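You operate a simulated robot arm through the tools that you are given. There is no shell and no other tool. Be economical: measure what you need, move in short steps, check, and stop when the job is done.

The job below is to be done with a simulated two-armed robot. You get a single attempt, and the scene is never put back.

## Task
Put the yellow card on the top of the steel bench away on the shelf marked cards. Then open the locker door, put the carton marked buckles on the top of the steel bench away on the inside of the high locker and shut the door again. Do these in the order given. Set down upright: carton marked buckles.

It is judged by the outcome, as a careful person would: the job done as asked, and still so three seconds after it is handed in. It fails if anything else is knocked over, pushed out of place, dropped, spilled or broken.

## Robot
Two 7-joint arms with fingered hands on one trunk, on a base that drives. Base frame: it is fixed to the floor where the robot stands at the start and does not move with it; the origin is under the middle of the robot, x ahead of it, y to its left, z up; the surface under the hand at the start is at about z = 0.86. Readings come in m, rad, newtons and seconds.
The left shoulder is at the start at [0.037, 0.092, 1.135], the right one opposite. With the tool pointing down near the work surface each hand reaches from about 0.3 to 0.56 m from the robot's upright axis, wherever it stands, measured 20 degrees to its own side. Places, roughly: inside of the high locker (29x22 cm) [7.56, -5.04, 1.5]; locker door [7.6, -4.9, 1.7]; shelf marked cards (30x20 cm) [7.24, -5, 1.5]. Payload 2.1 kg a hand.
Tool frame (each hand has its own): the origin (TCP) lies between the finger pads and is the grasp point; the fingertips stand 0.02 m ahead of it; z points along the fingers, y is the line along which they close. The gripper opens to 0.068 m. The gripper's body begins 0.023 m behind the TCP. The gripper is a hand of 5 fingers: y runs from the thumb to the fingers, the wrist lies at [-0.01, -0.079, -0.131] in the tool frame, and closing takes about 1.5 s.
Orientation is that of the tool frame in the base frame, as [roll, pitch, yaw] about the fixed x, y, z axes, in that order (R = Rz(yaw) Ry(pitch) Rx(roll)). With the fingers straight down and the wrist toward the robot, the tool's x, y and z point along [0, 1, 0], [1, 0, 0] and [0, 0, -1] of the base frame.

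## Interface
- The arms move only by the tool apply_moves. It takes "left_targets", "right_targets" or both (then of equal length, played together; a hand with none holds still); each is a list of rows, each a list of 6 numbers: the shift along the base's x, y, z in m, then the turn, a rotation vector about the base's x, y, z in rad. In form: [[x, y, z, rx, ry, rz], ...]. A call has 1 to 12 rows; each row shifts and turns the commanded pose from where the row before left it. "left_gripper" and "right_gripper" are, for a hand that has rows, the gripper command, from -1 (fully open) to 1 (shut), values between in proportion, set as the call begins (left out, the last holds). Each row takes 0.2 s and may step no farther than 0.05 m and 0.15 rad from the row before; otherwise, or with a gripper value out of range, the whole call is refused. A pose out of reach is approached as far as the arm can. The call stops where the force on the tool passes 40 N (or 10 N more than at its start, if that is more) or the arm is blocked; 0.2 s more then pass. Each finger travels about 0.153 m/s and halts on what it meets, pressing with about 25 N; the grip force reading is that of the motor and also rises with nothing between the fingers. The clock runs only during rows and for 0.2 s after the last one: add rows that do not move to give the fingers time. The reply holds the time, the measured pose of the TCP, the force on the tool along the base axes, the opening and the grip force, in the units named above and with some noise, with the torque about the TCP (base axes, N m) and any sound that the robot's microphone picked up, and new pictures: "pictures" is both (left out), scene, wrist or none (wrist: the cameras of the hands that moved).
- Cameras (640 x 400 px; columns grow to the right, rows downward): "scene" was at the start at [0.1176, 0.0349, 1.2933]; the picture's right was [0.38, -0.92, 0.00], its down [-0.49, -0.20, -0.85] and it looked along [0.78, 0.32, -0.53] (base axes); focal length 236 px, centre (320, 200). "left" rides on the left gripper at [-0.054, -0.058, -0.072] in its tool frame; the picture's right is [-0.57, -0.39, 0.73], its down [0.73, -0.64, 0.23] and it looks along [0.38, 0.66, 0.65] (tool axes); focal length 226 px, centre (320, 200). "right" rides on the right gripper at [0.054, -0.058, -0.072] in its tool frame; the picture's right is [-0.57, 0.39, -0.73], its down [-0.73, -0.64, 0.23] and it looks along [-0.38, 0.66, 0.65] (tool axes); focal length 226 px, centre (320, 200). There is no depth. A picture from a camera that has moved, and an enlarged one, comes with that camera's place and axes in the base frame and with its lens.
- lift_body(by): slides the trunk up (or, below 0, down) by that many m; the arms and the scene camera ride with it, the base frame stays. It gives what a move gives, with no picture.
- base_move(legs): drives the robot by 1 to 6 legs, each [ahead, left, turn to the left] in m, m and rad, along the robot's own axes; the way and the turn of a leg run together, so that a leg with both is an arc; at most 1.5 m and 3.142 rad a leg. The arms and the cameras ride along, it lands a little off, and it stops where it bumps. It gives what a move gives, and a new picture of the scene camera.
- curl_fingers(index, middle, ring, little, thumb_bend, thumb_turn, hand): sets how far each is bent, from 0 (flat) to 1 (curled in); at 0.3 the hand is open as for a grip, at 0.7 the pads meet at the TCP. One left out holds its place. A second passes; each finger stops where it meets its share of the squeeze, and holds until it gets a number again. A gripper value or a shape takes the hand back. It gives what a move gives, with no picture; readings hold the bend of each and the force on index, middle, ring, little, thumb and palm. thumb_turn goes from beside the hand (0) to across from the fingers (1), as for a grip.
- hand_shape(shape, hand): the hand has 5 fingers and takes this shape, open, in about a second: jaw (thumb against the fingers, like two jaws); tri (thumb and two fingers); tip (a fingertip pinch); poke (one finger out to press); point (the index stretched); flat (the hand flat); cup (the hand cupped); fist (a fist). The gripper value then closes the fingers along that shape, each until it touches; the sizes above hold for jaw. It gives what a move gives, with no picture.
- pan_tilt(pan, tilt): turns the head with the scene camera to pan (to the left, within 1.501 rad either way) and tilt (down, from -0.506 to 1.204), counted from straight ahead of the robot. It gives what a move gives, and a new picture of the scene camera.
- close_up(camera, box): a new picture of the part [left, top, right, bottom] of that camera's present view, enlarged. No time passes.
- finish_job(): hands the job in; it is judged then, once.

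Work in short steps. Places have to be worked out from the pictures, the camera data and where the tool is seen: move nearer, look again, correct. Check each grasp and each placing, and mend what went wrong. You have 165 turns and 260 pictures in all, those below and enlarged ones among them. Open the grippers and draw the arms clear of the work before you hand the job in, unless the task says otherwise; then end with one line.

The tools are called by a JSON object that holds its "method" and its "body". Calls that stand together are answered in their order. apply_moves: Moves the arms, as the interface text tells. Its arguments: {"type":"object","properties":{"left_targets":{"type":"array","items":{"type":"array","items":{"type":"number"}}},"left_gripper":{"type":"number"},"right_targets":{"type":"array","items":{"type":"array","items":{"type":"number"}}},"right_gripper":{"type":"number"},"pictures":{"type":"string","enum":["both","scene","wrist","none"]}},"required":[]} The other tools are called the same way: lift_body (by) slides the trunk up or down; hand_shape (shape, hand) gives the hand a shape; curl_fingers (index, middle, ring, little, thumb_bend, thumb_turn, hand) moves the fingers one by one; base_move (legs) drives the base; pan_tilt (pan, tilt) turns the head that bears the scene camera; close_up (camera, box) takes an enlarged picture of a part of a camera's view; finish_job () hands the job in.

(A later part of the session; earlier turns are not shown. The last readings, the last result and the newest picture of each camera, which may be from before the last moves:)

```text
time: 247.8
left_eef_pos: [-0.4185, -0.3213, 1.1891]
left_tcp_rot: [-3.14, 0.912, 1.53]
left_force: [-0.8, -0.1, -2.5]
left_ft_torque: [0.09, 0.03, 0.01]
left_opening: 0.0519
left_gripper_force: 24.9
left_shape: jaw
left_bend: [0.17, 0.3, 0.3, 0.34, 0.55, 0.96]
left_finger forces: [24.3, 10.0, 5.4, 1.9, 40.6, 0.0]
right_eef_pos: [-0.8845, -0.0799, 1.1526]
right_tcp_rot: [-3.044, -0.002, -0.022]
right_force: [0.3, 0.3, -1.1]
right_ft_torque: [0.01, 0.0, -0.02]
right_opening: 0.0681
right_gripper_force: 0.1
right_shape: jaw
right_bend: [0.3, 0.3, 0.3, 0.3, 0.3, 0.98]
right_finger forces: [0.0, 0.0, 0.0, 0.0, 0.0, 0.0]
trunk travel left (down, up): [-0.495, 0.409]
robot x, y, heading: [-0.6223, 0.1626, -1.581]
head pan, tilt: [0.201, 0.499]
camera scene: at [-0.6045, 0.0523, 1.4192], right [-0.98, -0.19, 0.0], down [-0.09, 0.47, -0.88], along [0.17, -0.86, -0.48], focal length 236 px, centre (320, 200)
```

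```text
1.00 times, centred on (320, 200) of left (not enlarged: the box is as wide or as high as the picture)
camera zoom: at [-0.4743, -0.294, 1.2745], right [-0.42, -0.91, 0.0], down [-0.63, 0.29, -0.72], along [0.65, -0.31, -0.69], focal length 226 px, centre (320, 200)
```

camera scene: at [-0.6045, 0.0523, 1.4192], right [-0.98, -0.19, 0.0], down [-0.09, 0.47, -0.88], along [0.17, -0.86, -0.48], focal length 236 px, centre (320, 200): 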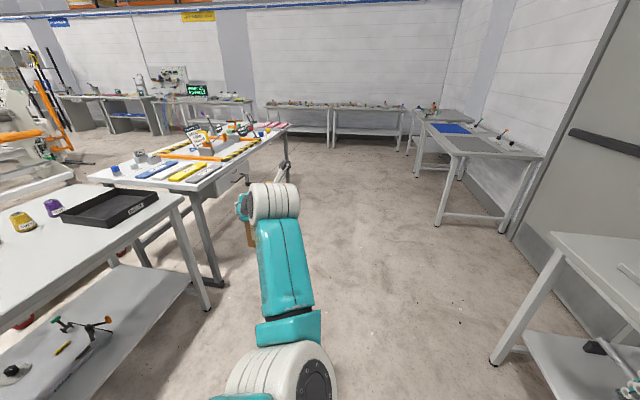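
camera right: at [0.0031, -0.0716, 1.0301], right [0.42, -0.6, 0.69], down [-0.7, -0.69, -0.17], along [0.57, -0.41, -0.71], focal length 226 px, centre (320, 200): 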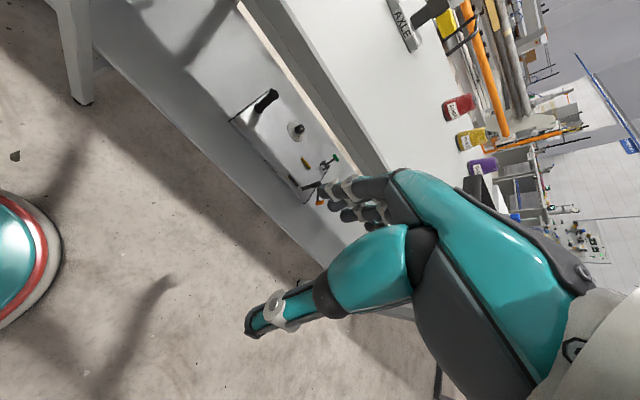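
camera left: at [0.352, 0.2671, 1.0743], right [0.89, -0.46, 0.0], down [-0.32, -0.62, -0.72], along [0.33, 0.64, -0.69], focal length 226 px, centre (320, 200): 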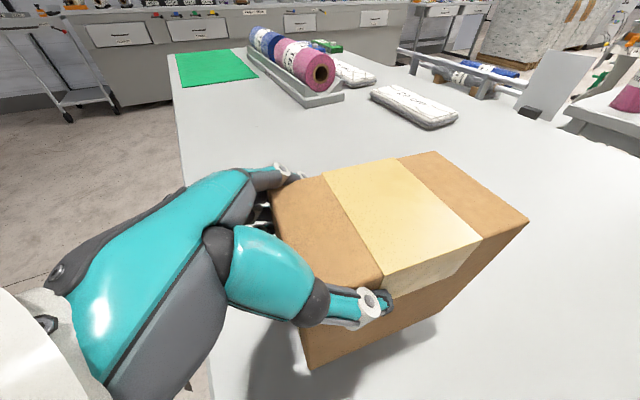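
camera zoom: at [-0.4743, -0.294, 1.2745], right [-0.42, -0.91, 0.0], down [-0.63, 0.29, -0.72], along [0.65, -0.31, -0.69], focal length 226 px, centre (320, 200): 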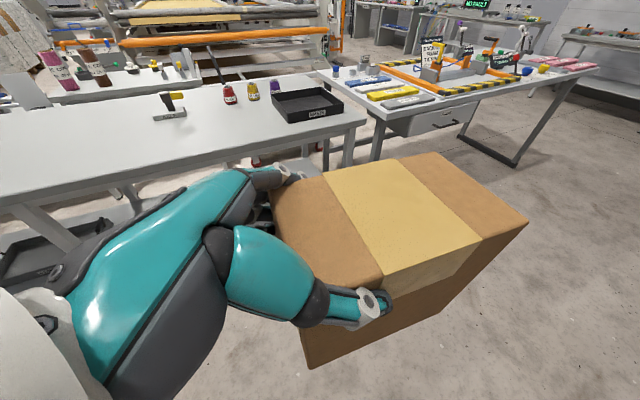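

Carton steady. I drive down the lane and start along the aisle.

{"method": "base_move", "body": {"legs": [[1.4, 0, 0.01], [1.4, 0, 0], [1.35, 0, 0]]}}

{"method": "base_move", "body": {"legs": [[0, 1.5, 0], [0, 1.5, 0], [0, 1.5, 0]]}}

```text
time: 267.6
left_eef_pos: [-0.2762, -4.429, 1.1887]
left_tcp_rot: [-3.14, 0.913, 1.607]
left_force: [-1.0, 0.1, -2.0]
left_ft_torque: [0.11, 0.03, 0.03]
left_opening: 0.0514
left_gripper_force: 25.1
left_shape: jaw
left_bend: [0.17, 0.3, 0.3, 0.34, 0.55, 0.96]
left_finger forces: [24.1, 10.0, 5.4, 2.1, 40.1, 0.1]
right_eef_pos: [-0.7619, -4.2242, 1.1523]
right_tcp_rot: [-3.043, -0.003, 0.051]
right_force: [0.6, 0.0, -0.3]
right_ft_torque: [-0.01, 0.02, 0.01]
right_opening: 0.0679
right_gripper_force: 0.0
right_shape: jaw
right_bend: [0.3, 0.3, 0.3, 0.3, 0.3, 0.98]
right_finger forces: [0.1, 0.0, 0.0, 0.1, 0.1, 0.1]
trunk travel left (down, up): [-0.495, 0.409]
robot x, y, heading: [-0.5211, -3.9655, -1.509]
head pan, tilt: [0.201, 0.499]
camera scene: at [-0.4911, -4.0719, 1.4192], right [-0.96, -0.26, 0.0], down [-0.13, 0.46, -0.88], along [0.23, -0.85, -0.48], focal length 236 px, centre (320, 200)
```

scene: 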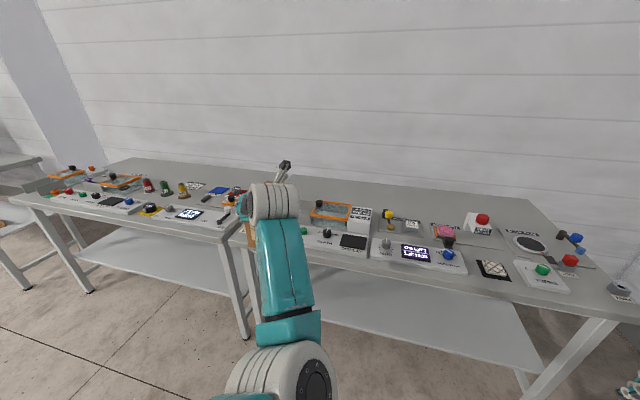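

```text
time: 289.0
left_eef_pos: [4.2171, -3.9863, 1.1876]
left_tcp_rot: [3.141, 0.914, 1.7]
left_force: [-0.3, -0.3, -3.1]
left_ft_torque: [0.11, 0.01, -0.03]
left_opening: 0.0517
left_gripper_force: 25.0
left_shape: jaw
left_bend: [0.17, 0.3, 0.3, 0.34, 0.55, 0.96]
left_finger forces: [24.0, 10.0, 5.4, 2.0, 39.8, 0.0]
right_eef_pos: [3.7134, -3.8259, 1.1539]
right_tcp_rot: [-3.044, -0.004, 0.146]
right_force: [-0.8, 0.3, 0.1]
right_ft_torque: [-0.01, 0.0, -0.03]
right_opening: 0.0677
right_gripper_force: 0.0
right_shape: jaw
right_bend: [0.3, 0.3, 0.3, 0.3, 0.3, 0.98]
right_finger forces: [0.0, 0.1, 0.1, 0.0, 0.1, 0.0]
trunk travel left (down, up): [-0.495, 0.409]
robot x, y, heading: [3.9331, -3.5483, -1.411]
head pan, tilt: [0.201, 0.499]
camera scene: at [3.9689, -3.6497, 1.4192], right [-0.94, -0.35, 0.0], down [-0.17, 0.45, -0.88], along [0.31, -0.82, -0.48], focal length 236 px, centre (320, 200)
```

scene: 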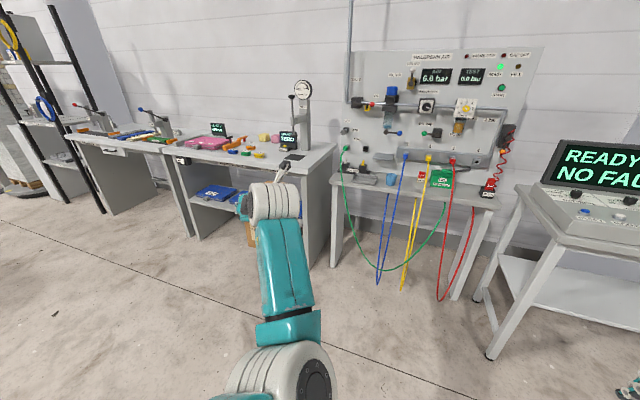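

Heading drifted to -1.41 and y to -3.55; I correct heading and lane, then continue.

{"method": "base_move", "body": {"legs": [[0, 0, -0.16], [0.36, 0, 0], [0, 1.2, 0]]}}

{"method": "base_move", "body": {"legs": [[0, 1.2, 0]]}}

```text
time: 297.6
left_eef_pos: [5.3297, -4.3972, 1.1875]
left_tcp_rot: [3.141, 0.913, 1.513]
left_force: [-0.7, -0.1, -2.6]
left_ft_torque: [0.1, 0.02, -0.02]
left_opening: 0.0516
left_gripper_force: 24.9
left_shape: jaw
left_bend: [0.17, 0.3, 0.3, 0.34, 0.55, 0.96]
left_finger forces: [23.9, 9.9, 5.5, 2.0, 39.6, 0.1]
right_eef_pos: [4.8648, -4.1465, 1.1517]
right_tcp_rot: [-3.043, -0.003, -0.041]
right_force: [-0.1, 0.5, 0.3]
right_ft_torque: [-0.01, 0.0, 0.03]
right_opening: 0.0676
right_gripper_force: 0.1
right_shape: jaw
right_bend: [0.3, 0.3, 0.3, 0.3, 0.3, 0.98]
right_finger forces: [0.0, 0.0, 0.0, 0.0, 0.0, 0.0]
trunk travel left (down, up): [-0.495, 0.409]
robot x, y, heading: [5.1275, -3.9083, -1.599]
head pan, tilt: [0.201, 0.499]
camera scene: at [5.1474, -4.0199, 1.4192], right [-0.98, -0.17, 0.0], down [-0.08, 0.47, -0.88], along [0.15, -0.86, -0.48], focal length 236 px, centre (320, 200)
```

scene: 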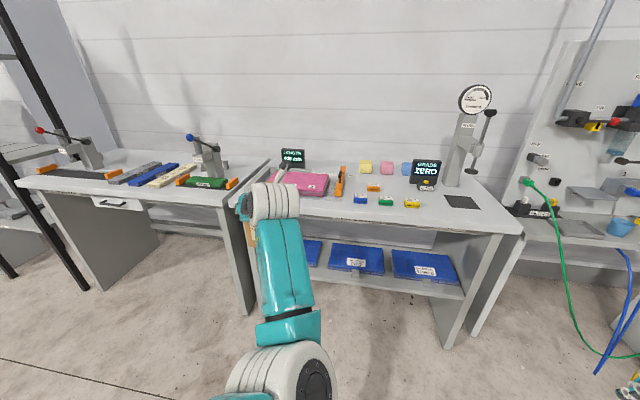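

```text
time: 303.9
left_eef_pos: [6.5812, -4.4311, 1.1883]
left_tcp_rot: [3.141, 0.912, 1.511]
left_force: [0.0, -0.1, -2.2]
left_ft_torque: [0.09, -0.04, 0.04]
left_opening: 0.0513
left_gripper_force: 24.8
left_shape: jaw
left_bend: [0.17, 0.3, 0.3, 0.34, 0.55, 0.96]
left_finger forces: [23.8, 10.0, 5.3, 2.0, 39.6, 0.1]
right_eef_pos: [6.1179, -4.1805, 1.1528]
right_tcp_rot: [-3.043, -0.006, -0.042]
right_force: [-0.8, -0.5, 0.6]
right_ft_torque: [0.01, -0.02, 0.01]
right_opening: 0.068
right_gripper_force: 0.0
right_shape: jaw
right_bend: [0.3, 0.3, 0.3, 0.3, 0.3, 0.98]
right_finger forces: [0.0, 0.1, 0.1, 0.1, 0.0, 0.0]
trunk travel left (down, up): [-0.495, 0.409]
robot x, y, heading: [6.38, -3.9453, -1.596]
head pan, tilt: [0.201, 0.499]
camera scene: at [6.401, -4.0541, 1.4192], right [-0.99, -0.17, 0.0], down [-0.08, 0.47, -0.88], along [0.15, -0.86, -0.48], focal length 236 px, centre (320, 200)
```

scene: 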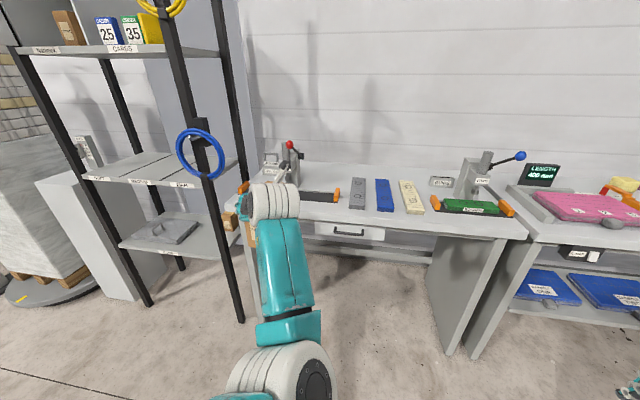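

At the rack. I raise the trunk 0.4 m and the arm another 5 cm so the carton will clear the locker floor.

{"method": "lift_body", "body": {"by": 0.4}}

{"method": "apply_moves", "body": {"left_targets": [[0, 0.01, 0.015, 0, 0, 0], [0, 0.01, 0.015, 0, 0, 0], [0, 0.01, 0.015, 0, 0, 0], [0, 0.005, 0.01, 0, 0, 0]], "pictures": "wrist"}}

{"method": "base_move", "body": {"legs": [[0, 0, 0.025], [0, 1.04, 0]]}}

```text
time: 307.7
left_eef_pos: [6.5814, -4.4304, 1.5877]
left_tcp_rot: [-3.141, 0.912, 1.512]
left_force: [0.3, -0.1, -2.1]
left_ft_torque: [0.09, 0.02, -0.02]
left_opening: 0.0515
left_gripper_force: 25.1
left_shape: jaw
left_bend: [0.17, 0.3, 0.3, 0.34, 0.55, 0.96]
left_finger forces: [23.8, 9.9, 5.4, 2.0, 39.3, 0.0]
right_eef_pos: [6.1182, -4.1809, 1.5531]
right_tcp_rot: [-3.043, -0.002, -0.043]
right_force: [-1.1, 0.1, -0.2]
right_ft_torque: [0.0, 0.01, 0.01]
right_opening: 0.0678
right_gripper_force: 0.2
right_shape: jaw
right_bend: [0.3, 0.3, 0.3, 0.3, 0.3, 0.98]
right_finger forces: [0.0, 0.0, 0.0, 0.0, 0.0, 0.0]
trunk travel left (down, up): [-0.895, 0.009]
robot x, y, heading: [6.3839, -3.9431, -1.595]
head pan, tilt: [0.201, 0.499]
```

```text
time: 308.7
left_eef_pos: [6.5812, -4.395, 1.6452]
left_tcp_rot: [3.141, 0.911, 1.509]
left_force: [0.7, 0.0, -2.2]
left_ft_torque: [0.11, 0.0, 0.0]
left_opening: 0.0514
left_gripper_force: 24.9
left_shape: jaw
left_bend: [0.17, 0.3, 0.3, 0.34, 0.55, 0.96]
left_finger forces: [23.6, 9.8, 5.2, 2.1, 39.0, 0.1]
right_eef_pos: [6.1172, -4.1802, 1.5527]
right_tcp_rot: [-3.043, -0.004, -0.042]
right_force: [-0.2, -1.1, 0.0]
right_ft_torque: [0.01, 0.0, -0.04]
right_opening: 0.0679
right_gripper_force: 0.1
right_shape: jaw
right_bend: [0.3, 0.3, 0.3, 0.3, 0.3, 0.98]
right_finger forces: [0.0, 0.0, 0.0, 0.0, 0.1, 0.0]
trunk travel left (down, up): [-0.895, 0.009]
robot x, y, heading: [6.3831, -3.9418, -1.598]
head pan, tilt: [0.201, 0.499]
camera left: at [6.5243, -4.3673, 1.7306], right [-0.44, -0.9, 0.0], down [-0.62, 0.3, -0.72], along [0.65, -0.32, -0.69], focal length 226 px, centre (320, 200)
```

left: 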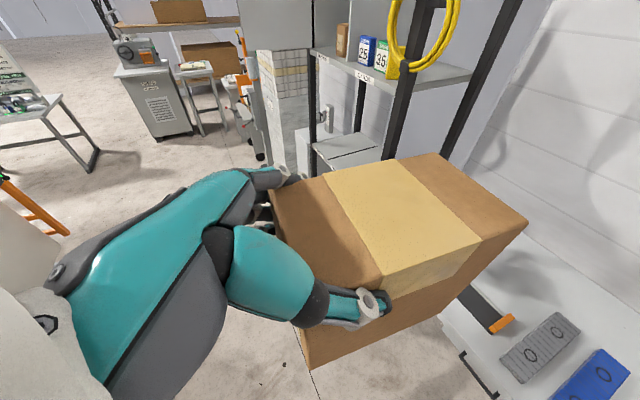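

```text
time: 314.5
left_eef_pos: [7.6605, -4.3688, 1.645]
left_tcp_rot: [3.142, 0.914, 1.572]
left_force: [-0.3, 0.5, -2.6]
left_ft_torque: [0.13, 0.0, -0.02]
left_opening: 0.0516
left_gripper_force: 24.7
left_shape: jaw
left_bend: [0.17, 0.3, 0.3, 0.34, 0.55, 0.96]
left_finger forces: [23.6, 9.8, 5.3, 2.2, 38.9, 0.0]
right_eef_pos: [7.1856, -4.1824, 1.5529]
right_tcp_rot: [-3.043, -0.003, 0.015]
right_force: [0.0, 0.8, 0.6]
right_ft_torque: [0.01, -0.02, -0.01]
right_opening: 0.0679
right_gripper_force: 0.1
right_shape: jaw
right_bend: [0.3, 0.3, 0.3, 0.3, 0.3, 0.98]
right_finger forces: [0.1, 0.1, 0.0, 0.0, 0.0, 0.0]
trunk travel left (down, up): [-0.895, 0.009]
robot x, y, heading: [7.4382, -3.9331, -1.543]
head pan, tilt: [0.201, 0.499]
camera scene: at [7.4601, -4.0286, 1.8196], right [-0.97, -0.23, 0.0], down [-0.11, 0.47, -0.88], along [0.2, -0.85, -0.48], focal length 236 px, centre (320, 200)
```

scene: 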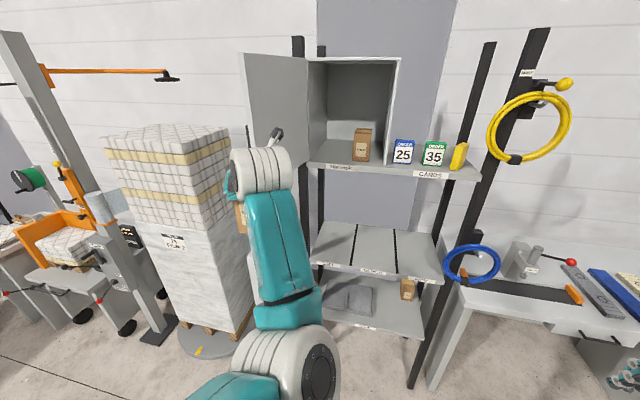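

The hand is exactly square to the locker. I drive in so the carton is just short of the opening, aiming for x ≈ 7.628.

{"method": "base_move", "body": {"legs": [[0, -0.045, 0], [0.42, 0, 0]]}}

{"method": "close_up", "body": {"camera": "left", "box": [0, 0, 640, 400]}}

```text
time: 317.6
left_eef_pos: [7.626, -4.7936, 1.6445]
left_tcp_rot: [3.139, 0.913, 1.568]
left_force: [0.0, -0.6, -1.6]
left_ft_torque: [0.11, -0.01, -0.02]
left_opening: 0.0515
left_gripper_force: 25.0
left_shape: jaw
left_bend: [0.17, 0.3, 0.3, 0.34, 0.55, 0.96]
left_finger forces: [23.6, 9.8, 5.3, 2.2, 39.0, 0.0]
right_eef_pos: [7.1508, -4.605, 1.5531]
right_tcp_rot: [-3.043, -0.005, 0.016]
right_force: [-0.1, 0.6, 1.2]
right_ft_torque: [0.0, 0.01, -0.01]
right_opening: 0.068
right_gripper_force: 0.1
right_shape: jaw
right_bend: [0.3, 0.3, 0.3, 0.3, 0.3, 0.98]
right_finger forces: [0.0, 0.0, 0.0, 0.0, 0.0, 0.1]
trunk travel left (down, up): [-0.895, 0.009]
robot x, y, heading: [7.402, -4.3528, -1.536]
head pan, tilt: [0.201, 0.499]
camera scene: at [7.4262, -4.4525, 1.8196], right [-0.97, -0.23, 0.0], down [-0.11, 0.47, -0.88], along [0.2, -0.85, -0.48], focal length 236 px, centre (320, 200)
```

scene: 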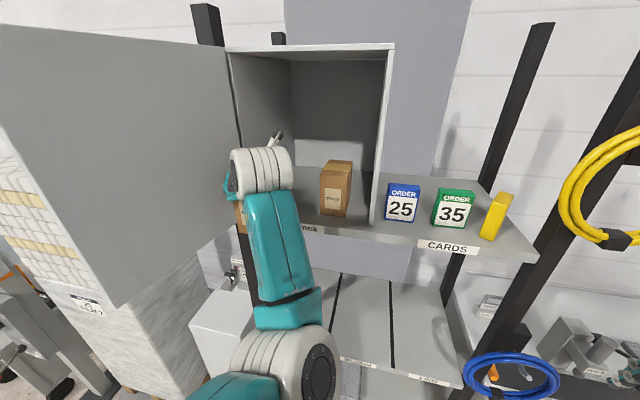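

```text
1.00 times, centred on (320, 200) of left (not enlarged: the box is as wide or as high as the picture)
camera zoom: at [7.5682, -4.7684, 1.7304], right [-0.39, -0.92, 0.0], down [-0.64, 0.27, -0.72], along [0.66, -0.28, -0.69], focal length 226 px, centre (320, 200)
```

zoom: 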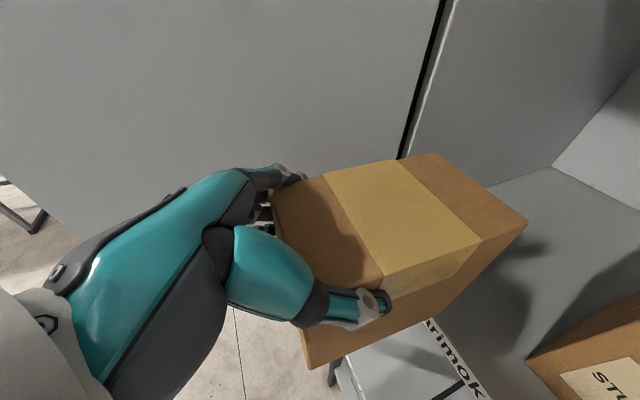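

Clear path between the inner box (x<7.543) and the left wall (7.705). I drive the carton in 15.5 cm.

{"method": "base_move", "body": {"legs": [[0.08, -0.002, 0], [0.077, -0.002, 0]]}}

{"method": "close_up", "body": {"camera": "left", "box": [0, 0, 640, 400]}}

```text
time: 319.3
left_eef_pos: [7.6283, -4.9506, 1.6445]
left_tcp_rot: [3.141, 0.91, 1.573]
left_force: [-0.6, 0.4, -2.3]
left_ft_torque: [0.13, 0.03, 0.0]
left_opening: 0.0517
left_gripper_force: 25.0
left_shape: jaw
left_bend: [0.17, 0.3, 0.3, 0.35, 0.55, 0.96]
left_finger forces: [23.6, 9.8, 5.2, 2.2, 38.9, 0.0]
right_eef_pos: [7.1538, -4.7653, 1.5523]
right_tcp_rot: [-3.044, -0.002, 0.019]
right_force: [-0.1, -0.2, 0.4]
right_ft_torque: [-0.01, 0.0, -0.03]
right_opening: 0.068
right_gripper_force: 0.0
right_shape: jaw
right_bend: [0.3, 0.3, 0.3, 0.3, 0.3, 0.98]
right_finger forces: [0.0, 0.1, 0.0, 0.0, 0.1, 0.0]
trunk travel left (down, up): [-0.895, 0.009]
robot x, y, heading: [7.4063, -4.5114, -1.539]
head pan, tilt: [0.201, 0.499]
camera scene: at [7.4274, -4.6108, 1.8195], right [-0.97, -0.23, 0.0], down [-0.11, 0.47, -0.88], along [0.2, -0.85, -0.48], focal length 236 px, centre (320, 200)
```

scene: 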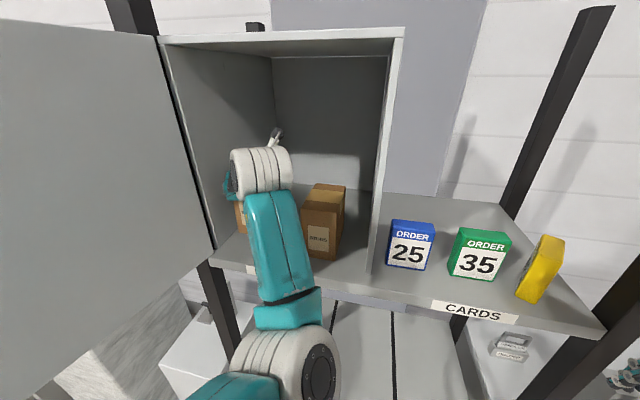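

```text
1.00 times, centred on (320, 200) of left (not enlarged: the box is as wide or as high as the picture)
camera zoom: at [7.5706, -4.9261, 1.73], right [-0.38, -0.92, 0.0], down [-0.64, 0.27, -0.72], along [0.66, -0.28, -0.69], focal length 226 px, centre (320, 200)
```

zoom: 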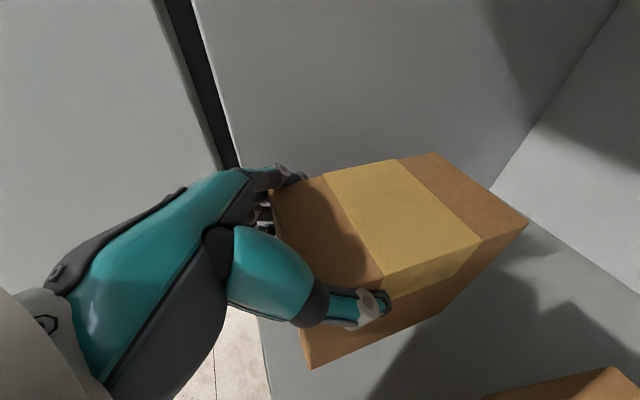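

The carton is inside. I extend 2 cm deeper with the arm while lowering 3 cm.

{"method": "apply_moves", "body": {"left_targets": [[0, -0.008, -0.01, 0, 0, 0], [0, -0.008, -0.01, 0, 0, 0], [0, -0.004, -0.01, 0, 0, 0]], "pictures": "wrist"}}

```text
time: 320.1
left_eef_pos: [7.63, -4.9674, 1.6148]
left_tcp_rot: [3.14, 0.913, 1.575]
left_force: [-0.3, -0.1, -2.8]
left_ft_torque: [0.08, 0.01, -0.01]
left_opening: 0.0517
left_gripper_force: 25.0
left_shape: jaw
left_bend: [0.17, 0.3, 0.3, 0.35, 0.55, 0.96]
left_finger forces: [23.4, 9.8, 5.3, 2.3, 38.7, 0.1]
right_eef_pos: [7.1535, -4.7622, 1.5526]
right_tcp_rot: [-3.045, -0.005, 0.018]
right_force: [-0.3, -0.1, -0.3]
right_ft_torque: [-0.03, 0.03, 0.02]
right_opening: 0.0678
right_gripper_force: 0.1
right_shape: jaw
right_bend: [0.3, 0.3, 0.3, 0.3, 0.3, 0.98]
right_finger forces: [0.1, 0.1, 0.0, 0.1, 0.1, 0.2]
trunk travel left (down, up): [-0.895, 0.009]
robot x, y, heading: [7.4061, -4.5099, -1.535]
head pan, tilt: [0.201, 0.499]
camera left: at [7.5716, -4.9431, 1.7011], right [-0.38, -0.92, 0.0], down [-0.64, 0.26, -0.72], along [0.66, -0.28, -0.69], focal length 226 px, centre (320, 200)
```

left: 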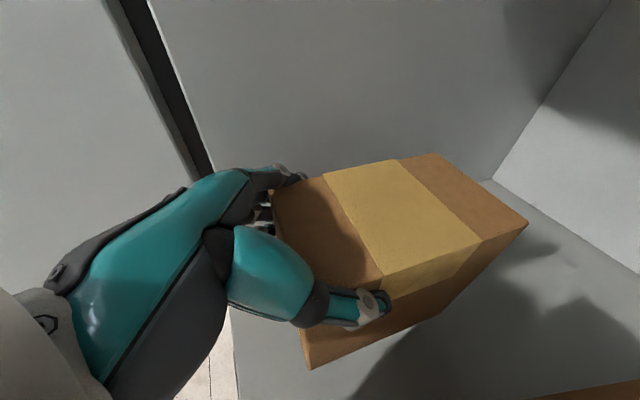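

Lowering further in small steps until contact.

{"method": "apply_moves", "body": {"left_targets": [[0, 0, -0.006, 0, 0, 0], [0, 0, -0.005, 0, 0, 0]], "pictures": "none"}}

{"method": "apply_moves", "body": {"left_targets": [[0, 0, -0.004, 0, 0, 0]], "pictures": "wrist"}}

```text
time: 320.7
left_eef_pos: [7.6292, -4.9673, 1.6032]
left_tcp_rot: [3.141, 0.913, 1.574]
left_force: [-0.2, -0.4, -2.5]
left_ft_torque: [0.1, -0.01, 0.0]
left_opening: 0.0516
left_gripper_force: 25.1
left_shape: jaw
left_bend: [0.17, 0.3, 0.3, 0.35, 0.55, 0.96]
left_finger forces: [23.4, 9.8, 5.3, 2.3, 38.6, 0.0]
right_eef_pos: [7.1538, -4.7637, 1.5526]
right_tcp_rot: [-3.044, -0.004, 0.02]
right_force: [-0.6, 1.3, -0.7]
right_ft_torque: [-0.01, -0.04, -0.01]
right_opening: 0.0679
right_gripper_force: 0.0
right_shape: jaw
right_bend: [0.3, 0.3, 0.3, 0.3, 0.3, 0.98]
right_finger forces: [0.1, 0.0, 0.0, 0.0, 0.1, 0.1]
trunk travel left (down, up): [-0.895, 0.009]
robot x, y, heading: [7.4058, -4.5123, -1.54]
head pan, tilt: [0.201, 0.499]
```

```text
time: 321.1
left_eef_pos: [7.6282, -4.9675, 1.5992]
left_tcp_rot: [3.139, 0.914, 1.571]
left_force: [-0.5, 0.0, 1.3]
left_ft_torque: [0.04, -0.07, -0.02]
left_opening: 0.0517
left_gripper_force: 25.1
left_shape: jaw
left_bend: [0.17, 0.3, 0.3, 0.34, 0.55, 0.96]
left_finger forces: [23.8, 9.9, 5.3, 1.8, 39.1, 0.0]
right_eef_pos: [7.1533, -4.7631, 1.5535]
right_tcp_rot: [-3.044, -0.003, 0.019]
right_force: [0.1, -0.9, -1.0]
right_ft_torque: [0.02, -0.03, 0.01]
right_opening: 0.0677
right_gripper_force: 0.0
right_shape: jaw
right_bend: [0.3, 0.3, 0.3, 0.3, 0.3, 0.98]
right_finger forces: [0.0, 0.0, 0.0, 0.0, 0.0, 0.0]
trunk travel left (down, up): [-0.895, 0.009]
robot x, y, heading: [7.4051, -4.5119, -1.534]
head pan, tilt: [0.201, 0.499]
camera left: at [7.5703, -4.9432, 1.686], right [-0.38, -0.92, 0.0], down [-0.64, 0.26, -0.72], along [0.67, -0.28, -0.69], focal length 226 px, centre (320, 200)
```

left: 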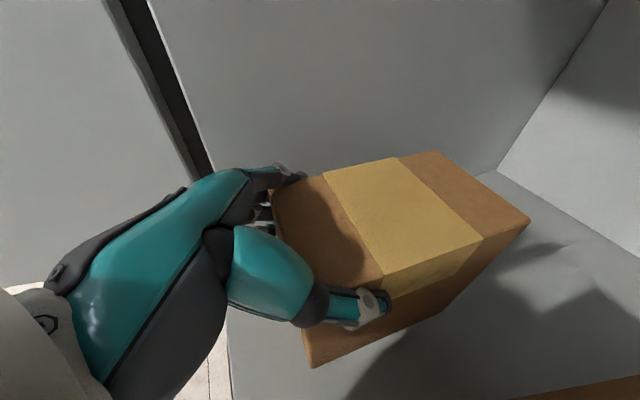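

Touchdown at z≈1.599. I press 2 mm more and open the fingers.

{"method": "apply_moves", "body": {"left_targets": [[0, 0, -0.002, 0, 0, 0]], "pictures": "none"}}

{"method": "curl_fingers", "body": {"hand": "left", "thumb_bend": 0.05, "index": 0.08, "middle": 0.08, "ring": 0.08, "little": 0.08}}

{"method": "close_up", "body": {"camera": "left", "box": [0, 0, 640, 400]}}

```text
time: 321.5
left_eef_pos: [7.6285, -4.9676, 1.5987]
left_tcp_rot: [3.138, 0.918, 1.568]
left_force: [0.2, -0.7, 11.9]
left_ft_torque: [0.11, -0.23, -0.04]
left_opening: 0.0515
left_gripper_force: 25.5
left_shape: jaw
left_bend: [0.17, 0.3, 0.3, 0.33, 0.55, 0.95]
left_finger forces: [26.1, 9.5, 4.7, 1.6, 40.6, 0.1]
right_eef_pos: [7.1526, -4.762, 1.5533]
right_tcp_rot: [-3.046, -0.004, 0.018]
right_force: [-0.2, 0.3, -0.4]
right_ft_torque: [0.02, 0.02, 0.0]
right_opening: 0.0682
right_gripper_force: 0.1
right_shape: jaw
right_bend: [0.3, 0.3, 0.3, 0.3, 0.3, 0.98]
right_finger forces: [0.1, 0.0, 0.1, 0.1, 0.0, 0.0]
trunk travel left (down, up): [-0.895, 0.009]
robot x, y, heading: [7.4043, -4.5075, -1.537]
head pan, tilt: [0.201, 0.499]
```

```text
time: 322.5
left_eef_pos: [7.6283, -4.9666, 1.5972]
left_tcp_rot: [3.137, 0.912, 1.57]
left_force: [-2.0, -1.2, 12.7]
left_ft_torque: [0.18, 0.32, 0.08]
left_opening: 0.0937
left_gripper_force: 6.3
left_shape: fingers
left_bend: [0.08, 0.08, 0.08, 0.08, 0.06, 0.96]
left_finger forces: [0.0, 0.0, 0.1, 0.0, 12.0, 0.0]
right_eef_pos: [7.1504, -4.7619, 1.5531]
right_tcp_rot: [-3.045, -0.004, 0.02]
right_force: [-0.7, 0.8, -0.1]
right_ft_torque: [-0.01, 0.0, -0.02]
right_opening: 0.0678
right_gripper_force: 0.0
right_shape: jaw
right_bend: [0.3, 0.3, 0.3, 0.3, 0.3, 0.98]
right_finger forces: [0.1, 0.0, 0.0, 0.0, 0.0, 0.0]
trunk travel left (down, up): [-0.895, 0.009]
robot x, y, heading: [7.4049, -4.5093, -1.54]
head pan, tilt: [0.201, 0.499]
```

```text
1.00 times, centred on (320, 200) of left (not enlarged: the box is as wide or as high as the picture)
camera zoom: at [7.5699, -4.9422, 1.6838], right [-0.38, -0.92, 0.0], down [-0.64, 0.26, -0.72], along [0.67, -0.28, -0.69], focal length 226 px, centre (320, 200)
```

zoom: 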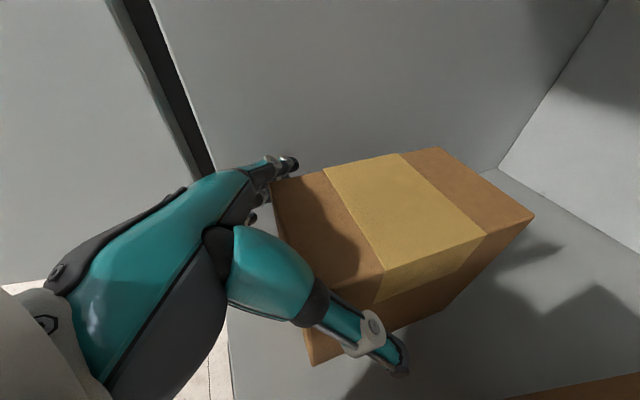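

Released and standing. I raise the hand straight up off the carton.

{"method": "apply_moves", "body": {"left_targets": [[0, 0.004, 0.008, 0, 0, 0], [0, 0.008, 0.01, 0, 0, 0], [0, 0.01, 0.012, 0, 0, 0], [0, 0.01, 0.012, 0, 0, 0]], "pictures": "wrist"}}

```text
time: 323.5
left_eef_pos: [7.628, -4.9362, 1.6395]
left_tcp_rot: [-3.141, 0.911, 1.573]
left_force: [1.0, -0.7, -0.3]
left_ft_torque: [-0.01, 0.0, -0.01]
left_opening: 0.0935
left_gripper_force: 0.0
left_shape: fingers
left_bend: [0.08, 0.08, 0.08, 0.08, 0.05, 1.0]
left_finger forces: [0.0, 0.0, 0.0, 0.0, 0.0, 0.0]
right_eef_pos: [7.1535, -4.7625, 1.5535]
right_tcp_rot: [-3.045, -0.005, 0.02]
right_force: [-0.1, 0.4, 0.3]
right_ft_torque: [0.01, -0.01, 0.0]
right_opening: 0.0681
right_gripper_force: 0.1
right_shape: jaw
right_bend: [0.3, 0.3, 0.3, 0.3, 0.3, 0.98]
right_finger forces: [0.0, 0.0, 0.0, 0.1, 0.0, 0.1]
trunk travel left (down, up): [-0.895, 0.009]
robot x, y, heading: [7.4054, -4.508, -1.538]
head pan, tilt: [0.201, 0.499]
camera left: at [7.5696, -4.9112, 1.7268], right [-0.38, -0.92, 0.0], down [-0.64, 0.27, -0.72], along [0.66, -0.28, -0.69], focal length 226 px, centre (320, 200)
```

left: 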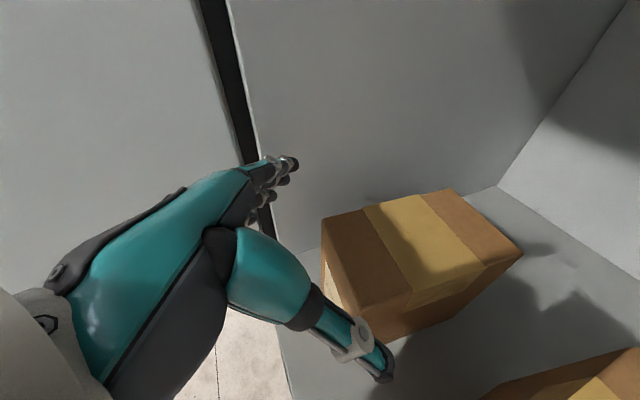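

The carton stands upright clear of the hand. I back straight out and look.

{"method": "base_move", "body": {"legs": [[-0.45, 0, 0]]}}

{"method": "pan_tilt", "body": {"pan": 0.2, "tilt": 0.35}}

{"method": "close_up", "body": {"camera": "scene", "box": [200, 40, 520, 240]}}

```text
time: 326.1
left_eef_pos: [7.6129, -4.5027, 1.6409]
left_tcp_rot: [3.14, 0.913, 1.567]
left_force: [-0.2, -0.2, -0.8]
left_ft_torque: [0.02, 0.02, -0.01]
left_opening: 0.0932
left_gripper_force: 0.0
left_shape: fingers
left_bend: [0.08, 0.08, 0.08, 0.08, 0.05, 1.0]
left_finger forces: [0.1, 0.0, 0.1, 0.1, 0.1, 0.0]
right_eef_pos: [7.1373, -4.3288, 1.5528]
right_tcp_rot: [-3.046, -0.003, 0.019]
right_force: [1.6, 0.6, -1.5]
right_ft_torque: [0.01, -0.01, 0.03]
right_opening: 0.0678
right_gripper_force: 0.0
right_shape: jaw
right_bend: [0.3, 0.3, 0.3, 0.3, 0.3, 0.98]
right_finger forces: [0.0, 0.0, 0.0, 0.0, 0.0, 0.0]
trunk travel left (down, up): [-0.895, 0.009]
robot x, y, heading: [7.3932, -4.0746, -1.54]
head pan, tilt: [0.201, 0.499]
camera scene: at [7.413, -4.1752, 1.8197], right [-0.97, -0.23, 0.0], down [-0.11, 0.47, -0.88], along [0.2, -0.85, -0.48], focal length 236 px, centre (320, 200)
```

scene: 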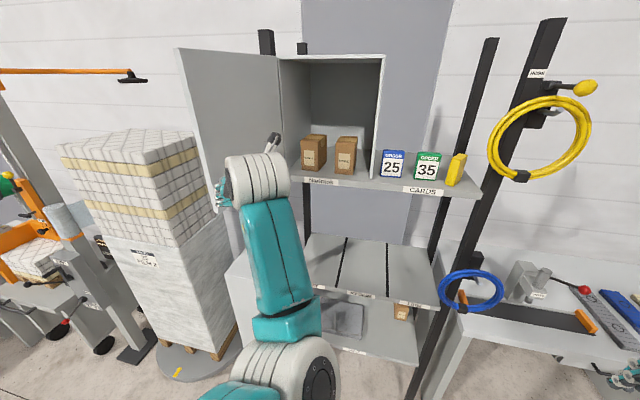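

```text
time: 326.8
left_eef_pos: [7.6136, -4.5043, 1.6408]
left_tcp_rot: [-3.141, 0.912, 1.572]
left_force: [0.1, 0.6, 0.3]
left_ft_torque: [0.01, 0.0, 0.01]
left_opening: 0.0933
left_gripper_force: 0.2
left_shape: fingers
left_bend: [0.08, 0.08, 0.08, 0.08, 0.05, 1.0]
left_finger forces: [0.0, 0.0, 0.1, 0.0, 0.0, 0.1]
right_eef_pos: [7.1388, -4.3304, 1.5527]
right_tcp_rot: [-3.042, -0.002, 0.019]
right_force: [0.1, -0.1, -0.6]
right_ft_torque: [0.01, 0.0, 0.02]
right_opening: 0.0679
right_gripper_force: 0.0
right_shape: jaw
right_bend: [0.3, 0.3, 0.3, 0.3, 0.3, 0.98]
right_finger forces: [0.0, 0.0, 0.0, 0.0, 0.0, 0.0]
trunk travel left (down, up): [-0.895, 0.009]
robot x, y, heading: [7.3913, -4.0767, -1.537]
head pan, tilt: [0.201, 0.351]
camera scene: at [7.4135, -4.1778, 1.8333], right [-0.97, -0.23, 0.0], down [-0.08, 0.34, -0.94], along [0.22, -0.91, -0.34], focal length 236 px, centre (320, 200)
```

scene: 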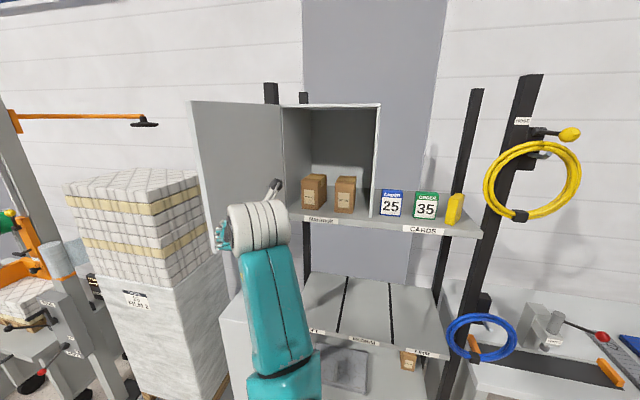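

```text
2.00 times, centred on (360, 140) of scene
camera zoom: at [7.4135, -4.1778, 1.8333], right [-0.97, -0.23, 0.0], down [-0.08, 0.34, -0.94], along [0.22, -0.91, -0.34], focal length 471 px, centre (240, 320)
```

zoom: 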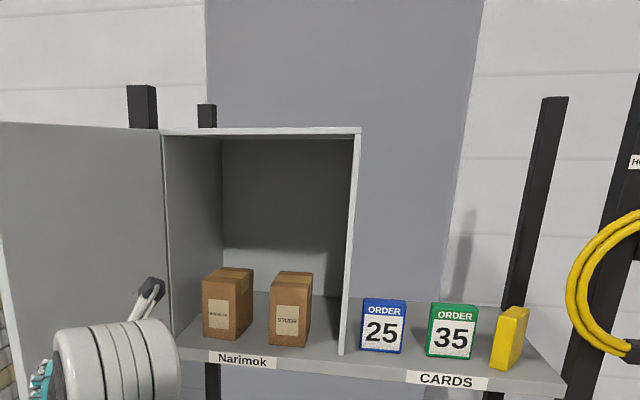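

The buckles carton stands upright inside, beside STUDS; everything else is in place. To shut the door I make a fist with the left hand, raise it, and go around to the outer (left) side of the door.

{"method": "hand_shape", "body": {"hand": "left", "shape": "fist"}}

{"method": "apply_moves", "body": {"left_targets": [[0, 0.01, 0.02, 0, 0, 0], [0, 0.01, 0.02, 0, 0, 0], [0, 0, 0.02, 0, 0, 0], [0, 0, 0.02, 0, 0, 0]], "pictures": "none"}}

{"method": "base_move", "body": {"legs": [[0.03, 0.37, -0.03]]}}

```text
time: 327.7
left_eef_pos: [7.6127, -4.5043, 1.6405]
left_tcp_rot: [-3.141, 0.912, 1.571]
left_force: [0.0, 0.6, 0.0]
left_ft_torque: [0.01, 0.01, -0.01]
left_opening: 0.0001
left_gripper_force: 0.2
left_shape: fist
left_bend: [1.0, 1.0, 1.0, 1.0, 0.87, 0.85]
left_finger forces: [0.0, 0.1, 0.1, 0.0, 0.0, 0.0]
right_eef_pos: [7.138, -4.3289, 1.5525]
right_tcp_rot: [-3.044, -0.002, 0.016]
right_force: [-0.6, -0.7, -0.4]
right_ft_torque: [-0.03, -0.02, -0.02]
right_opening: 0.0678
right_gripper_force: 0.1
right_shape: jaw
right_bend: [0.3, 0.3, 0.3, 0.3, 0.3, 0.98]
right_finger forces: [0.0, 0.0, 0.1, 0.0, 0.0, 0.0]
trunk travel left (down, up): [-0.895, 0.009]
robot x, y, heading: [7.3953, -4.0781, -1.542]
head pan, tilt: [0.201, 0.351]
```

```text
time: 328.7
left_eef_pos: [7.6117, -4.4845, 1.7216]
left_tcp_rot: [3.138, 0.912, 1.567]
left_force: [0.4, 0.3, 0.3]
left_ft_torque: [-0.02, -0.01, -0.04]
left_opening: 0.0
left_gripper_force: 0.1
left_shape: fist
left_bend: [1.0, 1.0, 1.0, 1.0, 0.87, 0.85]
left_finger forces: [0.0, 0.0, 0.0, 0.0, 0.1, 0.0]
right_eef_pos: [7.1391, -4.3291, 1.553]
right_tcp_rot: [-3.044, -0.003, 0.017]
right_force: [0.0, 0.1, 0.2]
right_ft_torque: [-0.04, -0.03, 0.02]
right_opening: 0.0679
right_gripper_force: 0.2
right_shape: jaw
right_bend: [0.3, 0.3, 0.3, 0.3, 0.3, 0.98]
right_finger forces: [0.1, 0.1, 0.1, 0.0, 0.0, 0.1]
trunk travel left (down, up): [-0.895, 0.009]
robot x, y, heading: [7.3898, -4.0766, -1.538]
head pan, tilt: [0.201, 0.351]
```

```text
time: 331.1
left_eef_pos: [7.9771, -4.5167, 1.7209]
left_tcp_rot: [3.139, 0.912, 1.536]
left_force: [0.2, 0.1, -0.7]
left_ft_torque: [0.0, 0.0, -0.01]
left_opening: 0.0003
left_gripper_force: 0.1
left_shape: fist
left_bend: [1.0, 1.0, 1.0, 1.0, 0.87, 0.85]
left_finger forces: [0.0, 0.1, 0.0, 0.1, 0.0, 0.0]
right_eef_pos: [7.5094, -4.3455, 1.5533]
right_tcp_rot: [-3.044, -0.003, -0.018]
right_force: [-0.3, -0.1, -0.4]
right_ft_torque: [-0.03, 0.01, -0.01]
right_opening: 0.0681
right_gripper_force: 0.2
right_shape: jaw
right_bend: [0.3, 0.3, 0.3, 0.3, 0.3, 0.98]
right_finger forces: [0.1, 0.1, 0.1, 0.0, 0.0, 0.0]
trunk travel left (down, up): [-0.895, 0.009]
robot x, y, heading: [7.7668, -4.1037, -1.57]
head pan, tilt: [0.201, 0.351]
camera scene: at [7.7891, -4.2034, 1.8333], right [-0.98, -0.2, 0.0], down [-0.07, 0.34, -0.94], along [0.18, -0.92, -0.34], focal length 236 px, centre (320, 200)
```

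scene: 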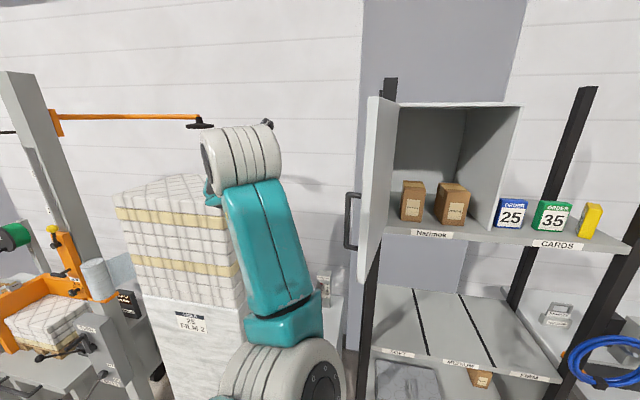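

The door edge and handle are just right of the fist. I step forward 12 cm beside the door and then sweep right to swing it shut.

{"method": "base_move", "body": {"legs": [[0.12, 0, 0], [0, -0.18, 0]]}}

```text
time: 333.5
left_eef_pos: [7.7866, -4.6406, 1.7201]
left_tcp_rot: [3.139, 0.913, 1.531]
left_force: [-0.7, -0.1, 0.4]
left_ft_torque: [0.01, 0.01, 0.01]
left_opening: 0.0
left_gripper_force: 0.1
left_shape: fist
left_bend: [1.0, 1.0, 1.0, 1.0, 0.87, 0.85]
left_finger forces: [0.1, 0.0, 0.1, 0.0, 0.0, 0.0]
right_eef_pos: [7.3208, -4.4663, 1.5526]
right_tcp_rot: [-3.044, -0.003, -0.024]
right_force: [0.0, -0.2, 0.1]
right_ft_torque: [-0.01, 0.04, 0.0]
right_opening: 0.068
right_gripper_force: 0.0
right_shape: jaw
right_bend: [0.3, 0.3, 0.3, 0.3, 0.3, 0.98]
right_finger forces: [0.0, 0.1, 0.0, 0.0, 0.1, 0.0]
trunk travel left (down, up): [-0.895, 0.009]
robot x, y, heading: [7.581, -4.2262, -1.582]
head pan, tilt: [0.201, 0.351]
camera scene: at [7.6009, -4.3258, 1.8333], right [-0.98, -0.19, 0.0], down [-0.07, 0.34, -0.94], along [0.18, -0.92, -0.34], focal length 236 px, centre (320, 200)
```

scene: 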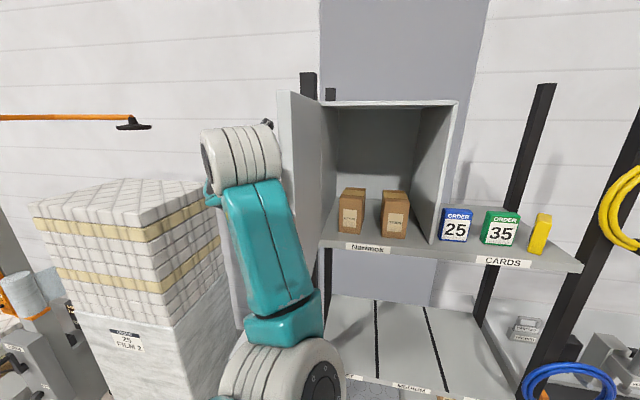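

The door is following. I continue sweeping right.

{"method": "base_move", "body": {"legs": [[0, -0.2, 0]]}}

```text
time: 335.1
left_eef_pos: [7.5867, -4.6385, 1.7206]
left_tcp_rot: [3.14, 0.913, 1.527]
left_force: [-0.6, 0.7, -0.4]
left_ft_torque: [-0.03, -0.01, -0.01]
left_opening: 0.0001
left_gripper_force: 0.2
left_shape: fist
left_bend: [1.0, 1.0, 1.0, 1.0, 0.87, 0.85]
left_finger forces: [0.0, 0.1, 0.0, 0.0, 0.0, 0.1]
right_eef_pos: [7.1199, -4.4633, 1.554]
right_tcp_rot: [-3.045, -0.005, -0.025]
right_force: [-1.0, -0.2, 0.1]
right_ft_torque: [0.0, 0.02, 0.01]
right_opening: 0.0678
right_gripper_force: 0.1
right_shape: jaw
right_bend: [0.3, 0.3, 0.3, 0.3, 0.3, 0.98]
right_finger forces: [0.0, 0.0, 0.0, 0.0, 0.0, 0.0]
trunk travel left (down, up): [-0.895, 0.009]
robot x, y, heading: [7.3862, -4.2234, -1.586]
head pan, tilt: [0.201, 0.351]
camera scene: at [7.401, -4.3236, 1.8334], right [-0.98, -0.19, 0.0], down [-0.06, 0.34, -0.94], along [0.18, -0.92, -0.34], focal length 236 px, centre (320, 200)
```

scene: 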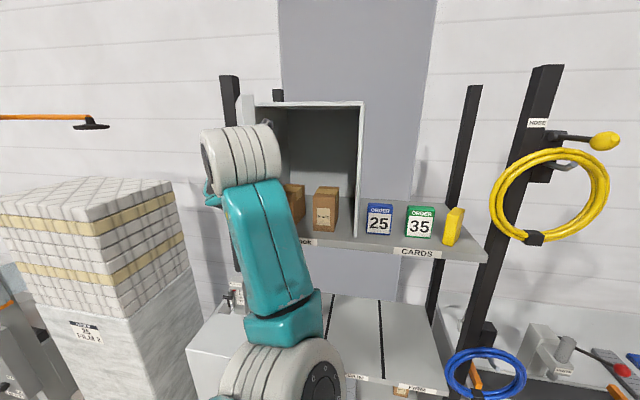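

Now I push diagonally, right and forward, to close it further.

{"method": "base_move", "body": {"legs": [[0.03, -0.07, 0], [0.07, -0.04, 0]]}}

```text
time: 336.8
left_eef_pos: [7.4771, -4.7387, 1.7208]
left_tcp_rot: [3.138, 0.911, 1.525]
left_force: [0.1, -0.5, -0.1]
left_ft_torque: [-0.02, 0.02, -0.03]
left_opening: 0.0
left_gripper_force: 0.1
left_shape: fist
left_bend: [1.0, 1.0, 1.0, 1.0, 0.87, 0.85]
left_finger forces: [0.1, 0.0, 0.0, 0.1, 0.0, 0.0]
right_eef_pos: [7.0106, -4.5642, 1.5528]
right_tcp_rot: [-3.044, -0.004, -0.026]
right_force: [-1.2, -0.9, 0.1]
right_ft_torque: [0.0, -0.06, 0.01]
right_opening: 0.0678
right_gripper_force: 0.1
right_shape: jaw
right_bend: [0.3, 0.3, 0.3, 0.3, 0.3, 0.98]
right_finger forces: [0.0, 0.1, 0.1, 0.0, 0.0, 0.1]
trunk travel left (down, up): [-0.895, 0.009]
robot x, y, heading: [7.2721, -4.3237, -1.58]
head pan, tilt: [0.201, 0.351]
camera scene: at [7.2912, -4.4246, 1.8333], right [-0.98, -0.19, 0.0], down [-0.06, 0.34, -0.94], along [0.18, -0.92, -0.34], focal length 236 px, centre (320, 200)
```

scene: 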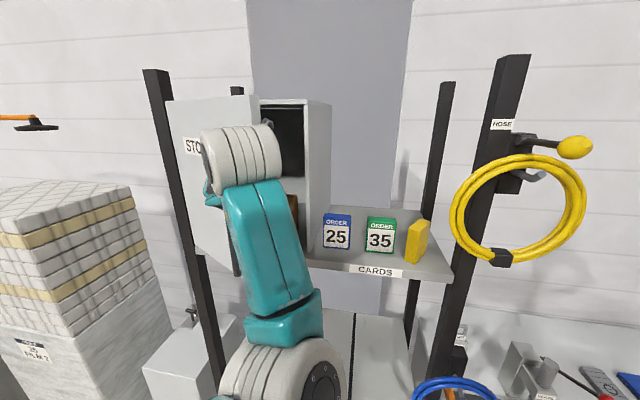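

About 30° left; I push straight forward 10 cm.

{"method": "base_move", "body": {"legs": [[0.1, 0.01, 0]]}}

```text
time: 338.0
left_eef_pos: [7.4874, -4.837, 1.7218]
left_tcp_rot: [-3.138, 0.912, 1.533]
left_force: [0.1, -0.6, 0.1]
left_ft_torque: [0.04, 0.0, 0.01]
left_opening: 0.0001
left_gripper_force: 0.0
left_shape: fist
left_bend: [1.0, 1.0, 1.0, 1.0, 0.87, 0.85]
left_finger forces: [0.0, 0.0, 0.1, 0.1, 0.0, 0.0]
right_eef_pos: [7.0207, -4.6614, 1.5526]
right_tcp_rot: [-3.043, -0.003, -0.025]
right_force: [-0.4, 0.1, 0.0]
right_ft_torque: [0.02, -0.03, 0.0]
right_opening: 0.0677
right_gripper_force: 0.0
right_shape: jaw
right_bend: [0.3, 0.3, 0.3, 0.3, 0.3, 0.98]
right_finger forces: [0.0, 0.1, 0.1, 0.0, 0.0, 0.1]
trunk travel left (down, up): [-0.895, 0.009]
robot x, y, heading: [7.281, -4.4203, -1.581]
head pan, tilt: [0.201, 0.351]
camera scene: at [7.3016, -4.5228, 1.8333], right [-0.98, -0.19, 0.0], down [-0.06, 0.34, -0.94], along [0.18, -0.92, -0.34], focal length 236 px, centre (320, 200)
```

scene: 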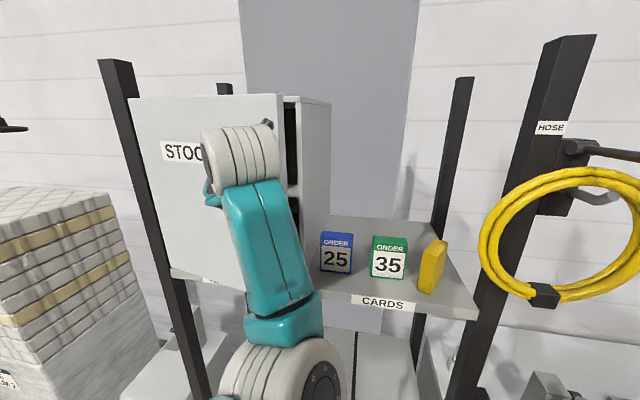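

A small gap remains; I finish the push with the arm (force-limited).

{"method": "apply_moves", "body": {"left_targets": [[0, -0.015, 0, 0, 0, 0], [0, -0.015, 0, 0, 0, 0], [0, -0.012, 0, 0, 0, 0], [0, -0.01, 0, 0, 0, 0]], "pictures": "scene"}}

```text
time: 339.0
left_eef_pos: [7.4861, -4.8887, 1.7209]
left_tcp_rot: [-3.142, 0.913, 1.527]
left_force: [0.4, 0.2, 0.4]
left_ft_torque: [-0.03, -0.01, -0.01]
left_opening: 0.0
left_gripper_force: 0.1
left_shape: fist
left_bend: [1.0, 1.0, 1.0, 1.0, 0.87, 0.85]
left_finger forces: [0.1, 0.0, 0.1, 0.0, 0.4, 0.0]
right_eef_pos: [7.0206, -4.6624, 1.5527]
right_tcp_rot: [-3.042, -0.003, -0.025]
right_force: [0.3, -0.6, -0.2]
right_ft_torque: [0.0, 0.01, 0.01]
right_opening: 0.0679
right_gripper_force: 0.1
right_shape: jaw
right_bend: [0.3, 0.3, 0.3, 0.3, 0.3, 0.98]
right_finger forces: [0.0, 0.1, 0.0, 0.1, 0.0, 0.1]
trunk travel left (down, up): [-0.895, 0.009]
robot x, y, heading: [7.2819, -4.4214, -1.583]
head pan, tilt: [0.201, 0.351]
camera scene: at [7.3016, -4.5225, 1.8333], right [-0.98, -0.19, 0.0], down [-0.06, 0.34, -0.94], along [0.18, -0.92, -0.34], focal length 236 px, centre (320, 200)
```

scene: 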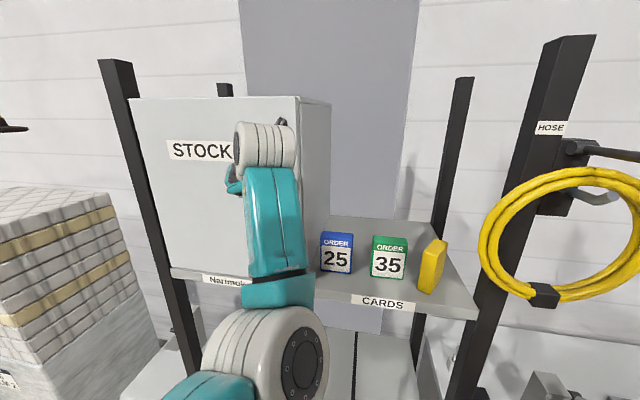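

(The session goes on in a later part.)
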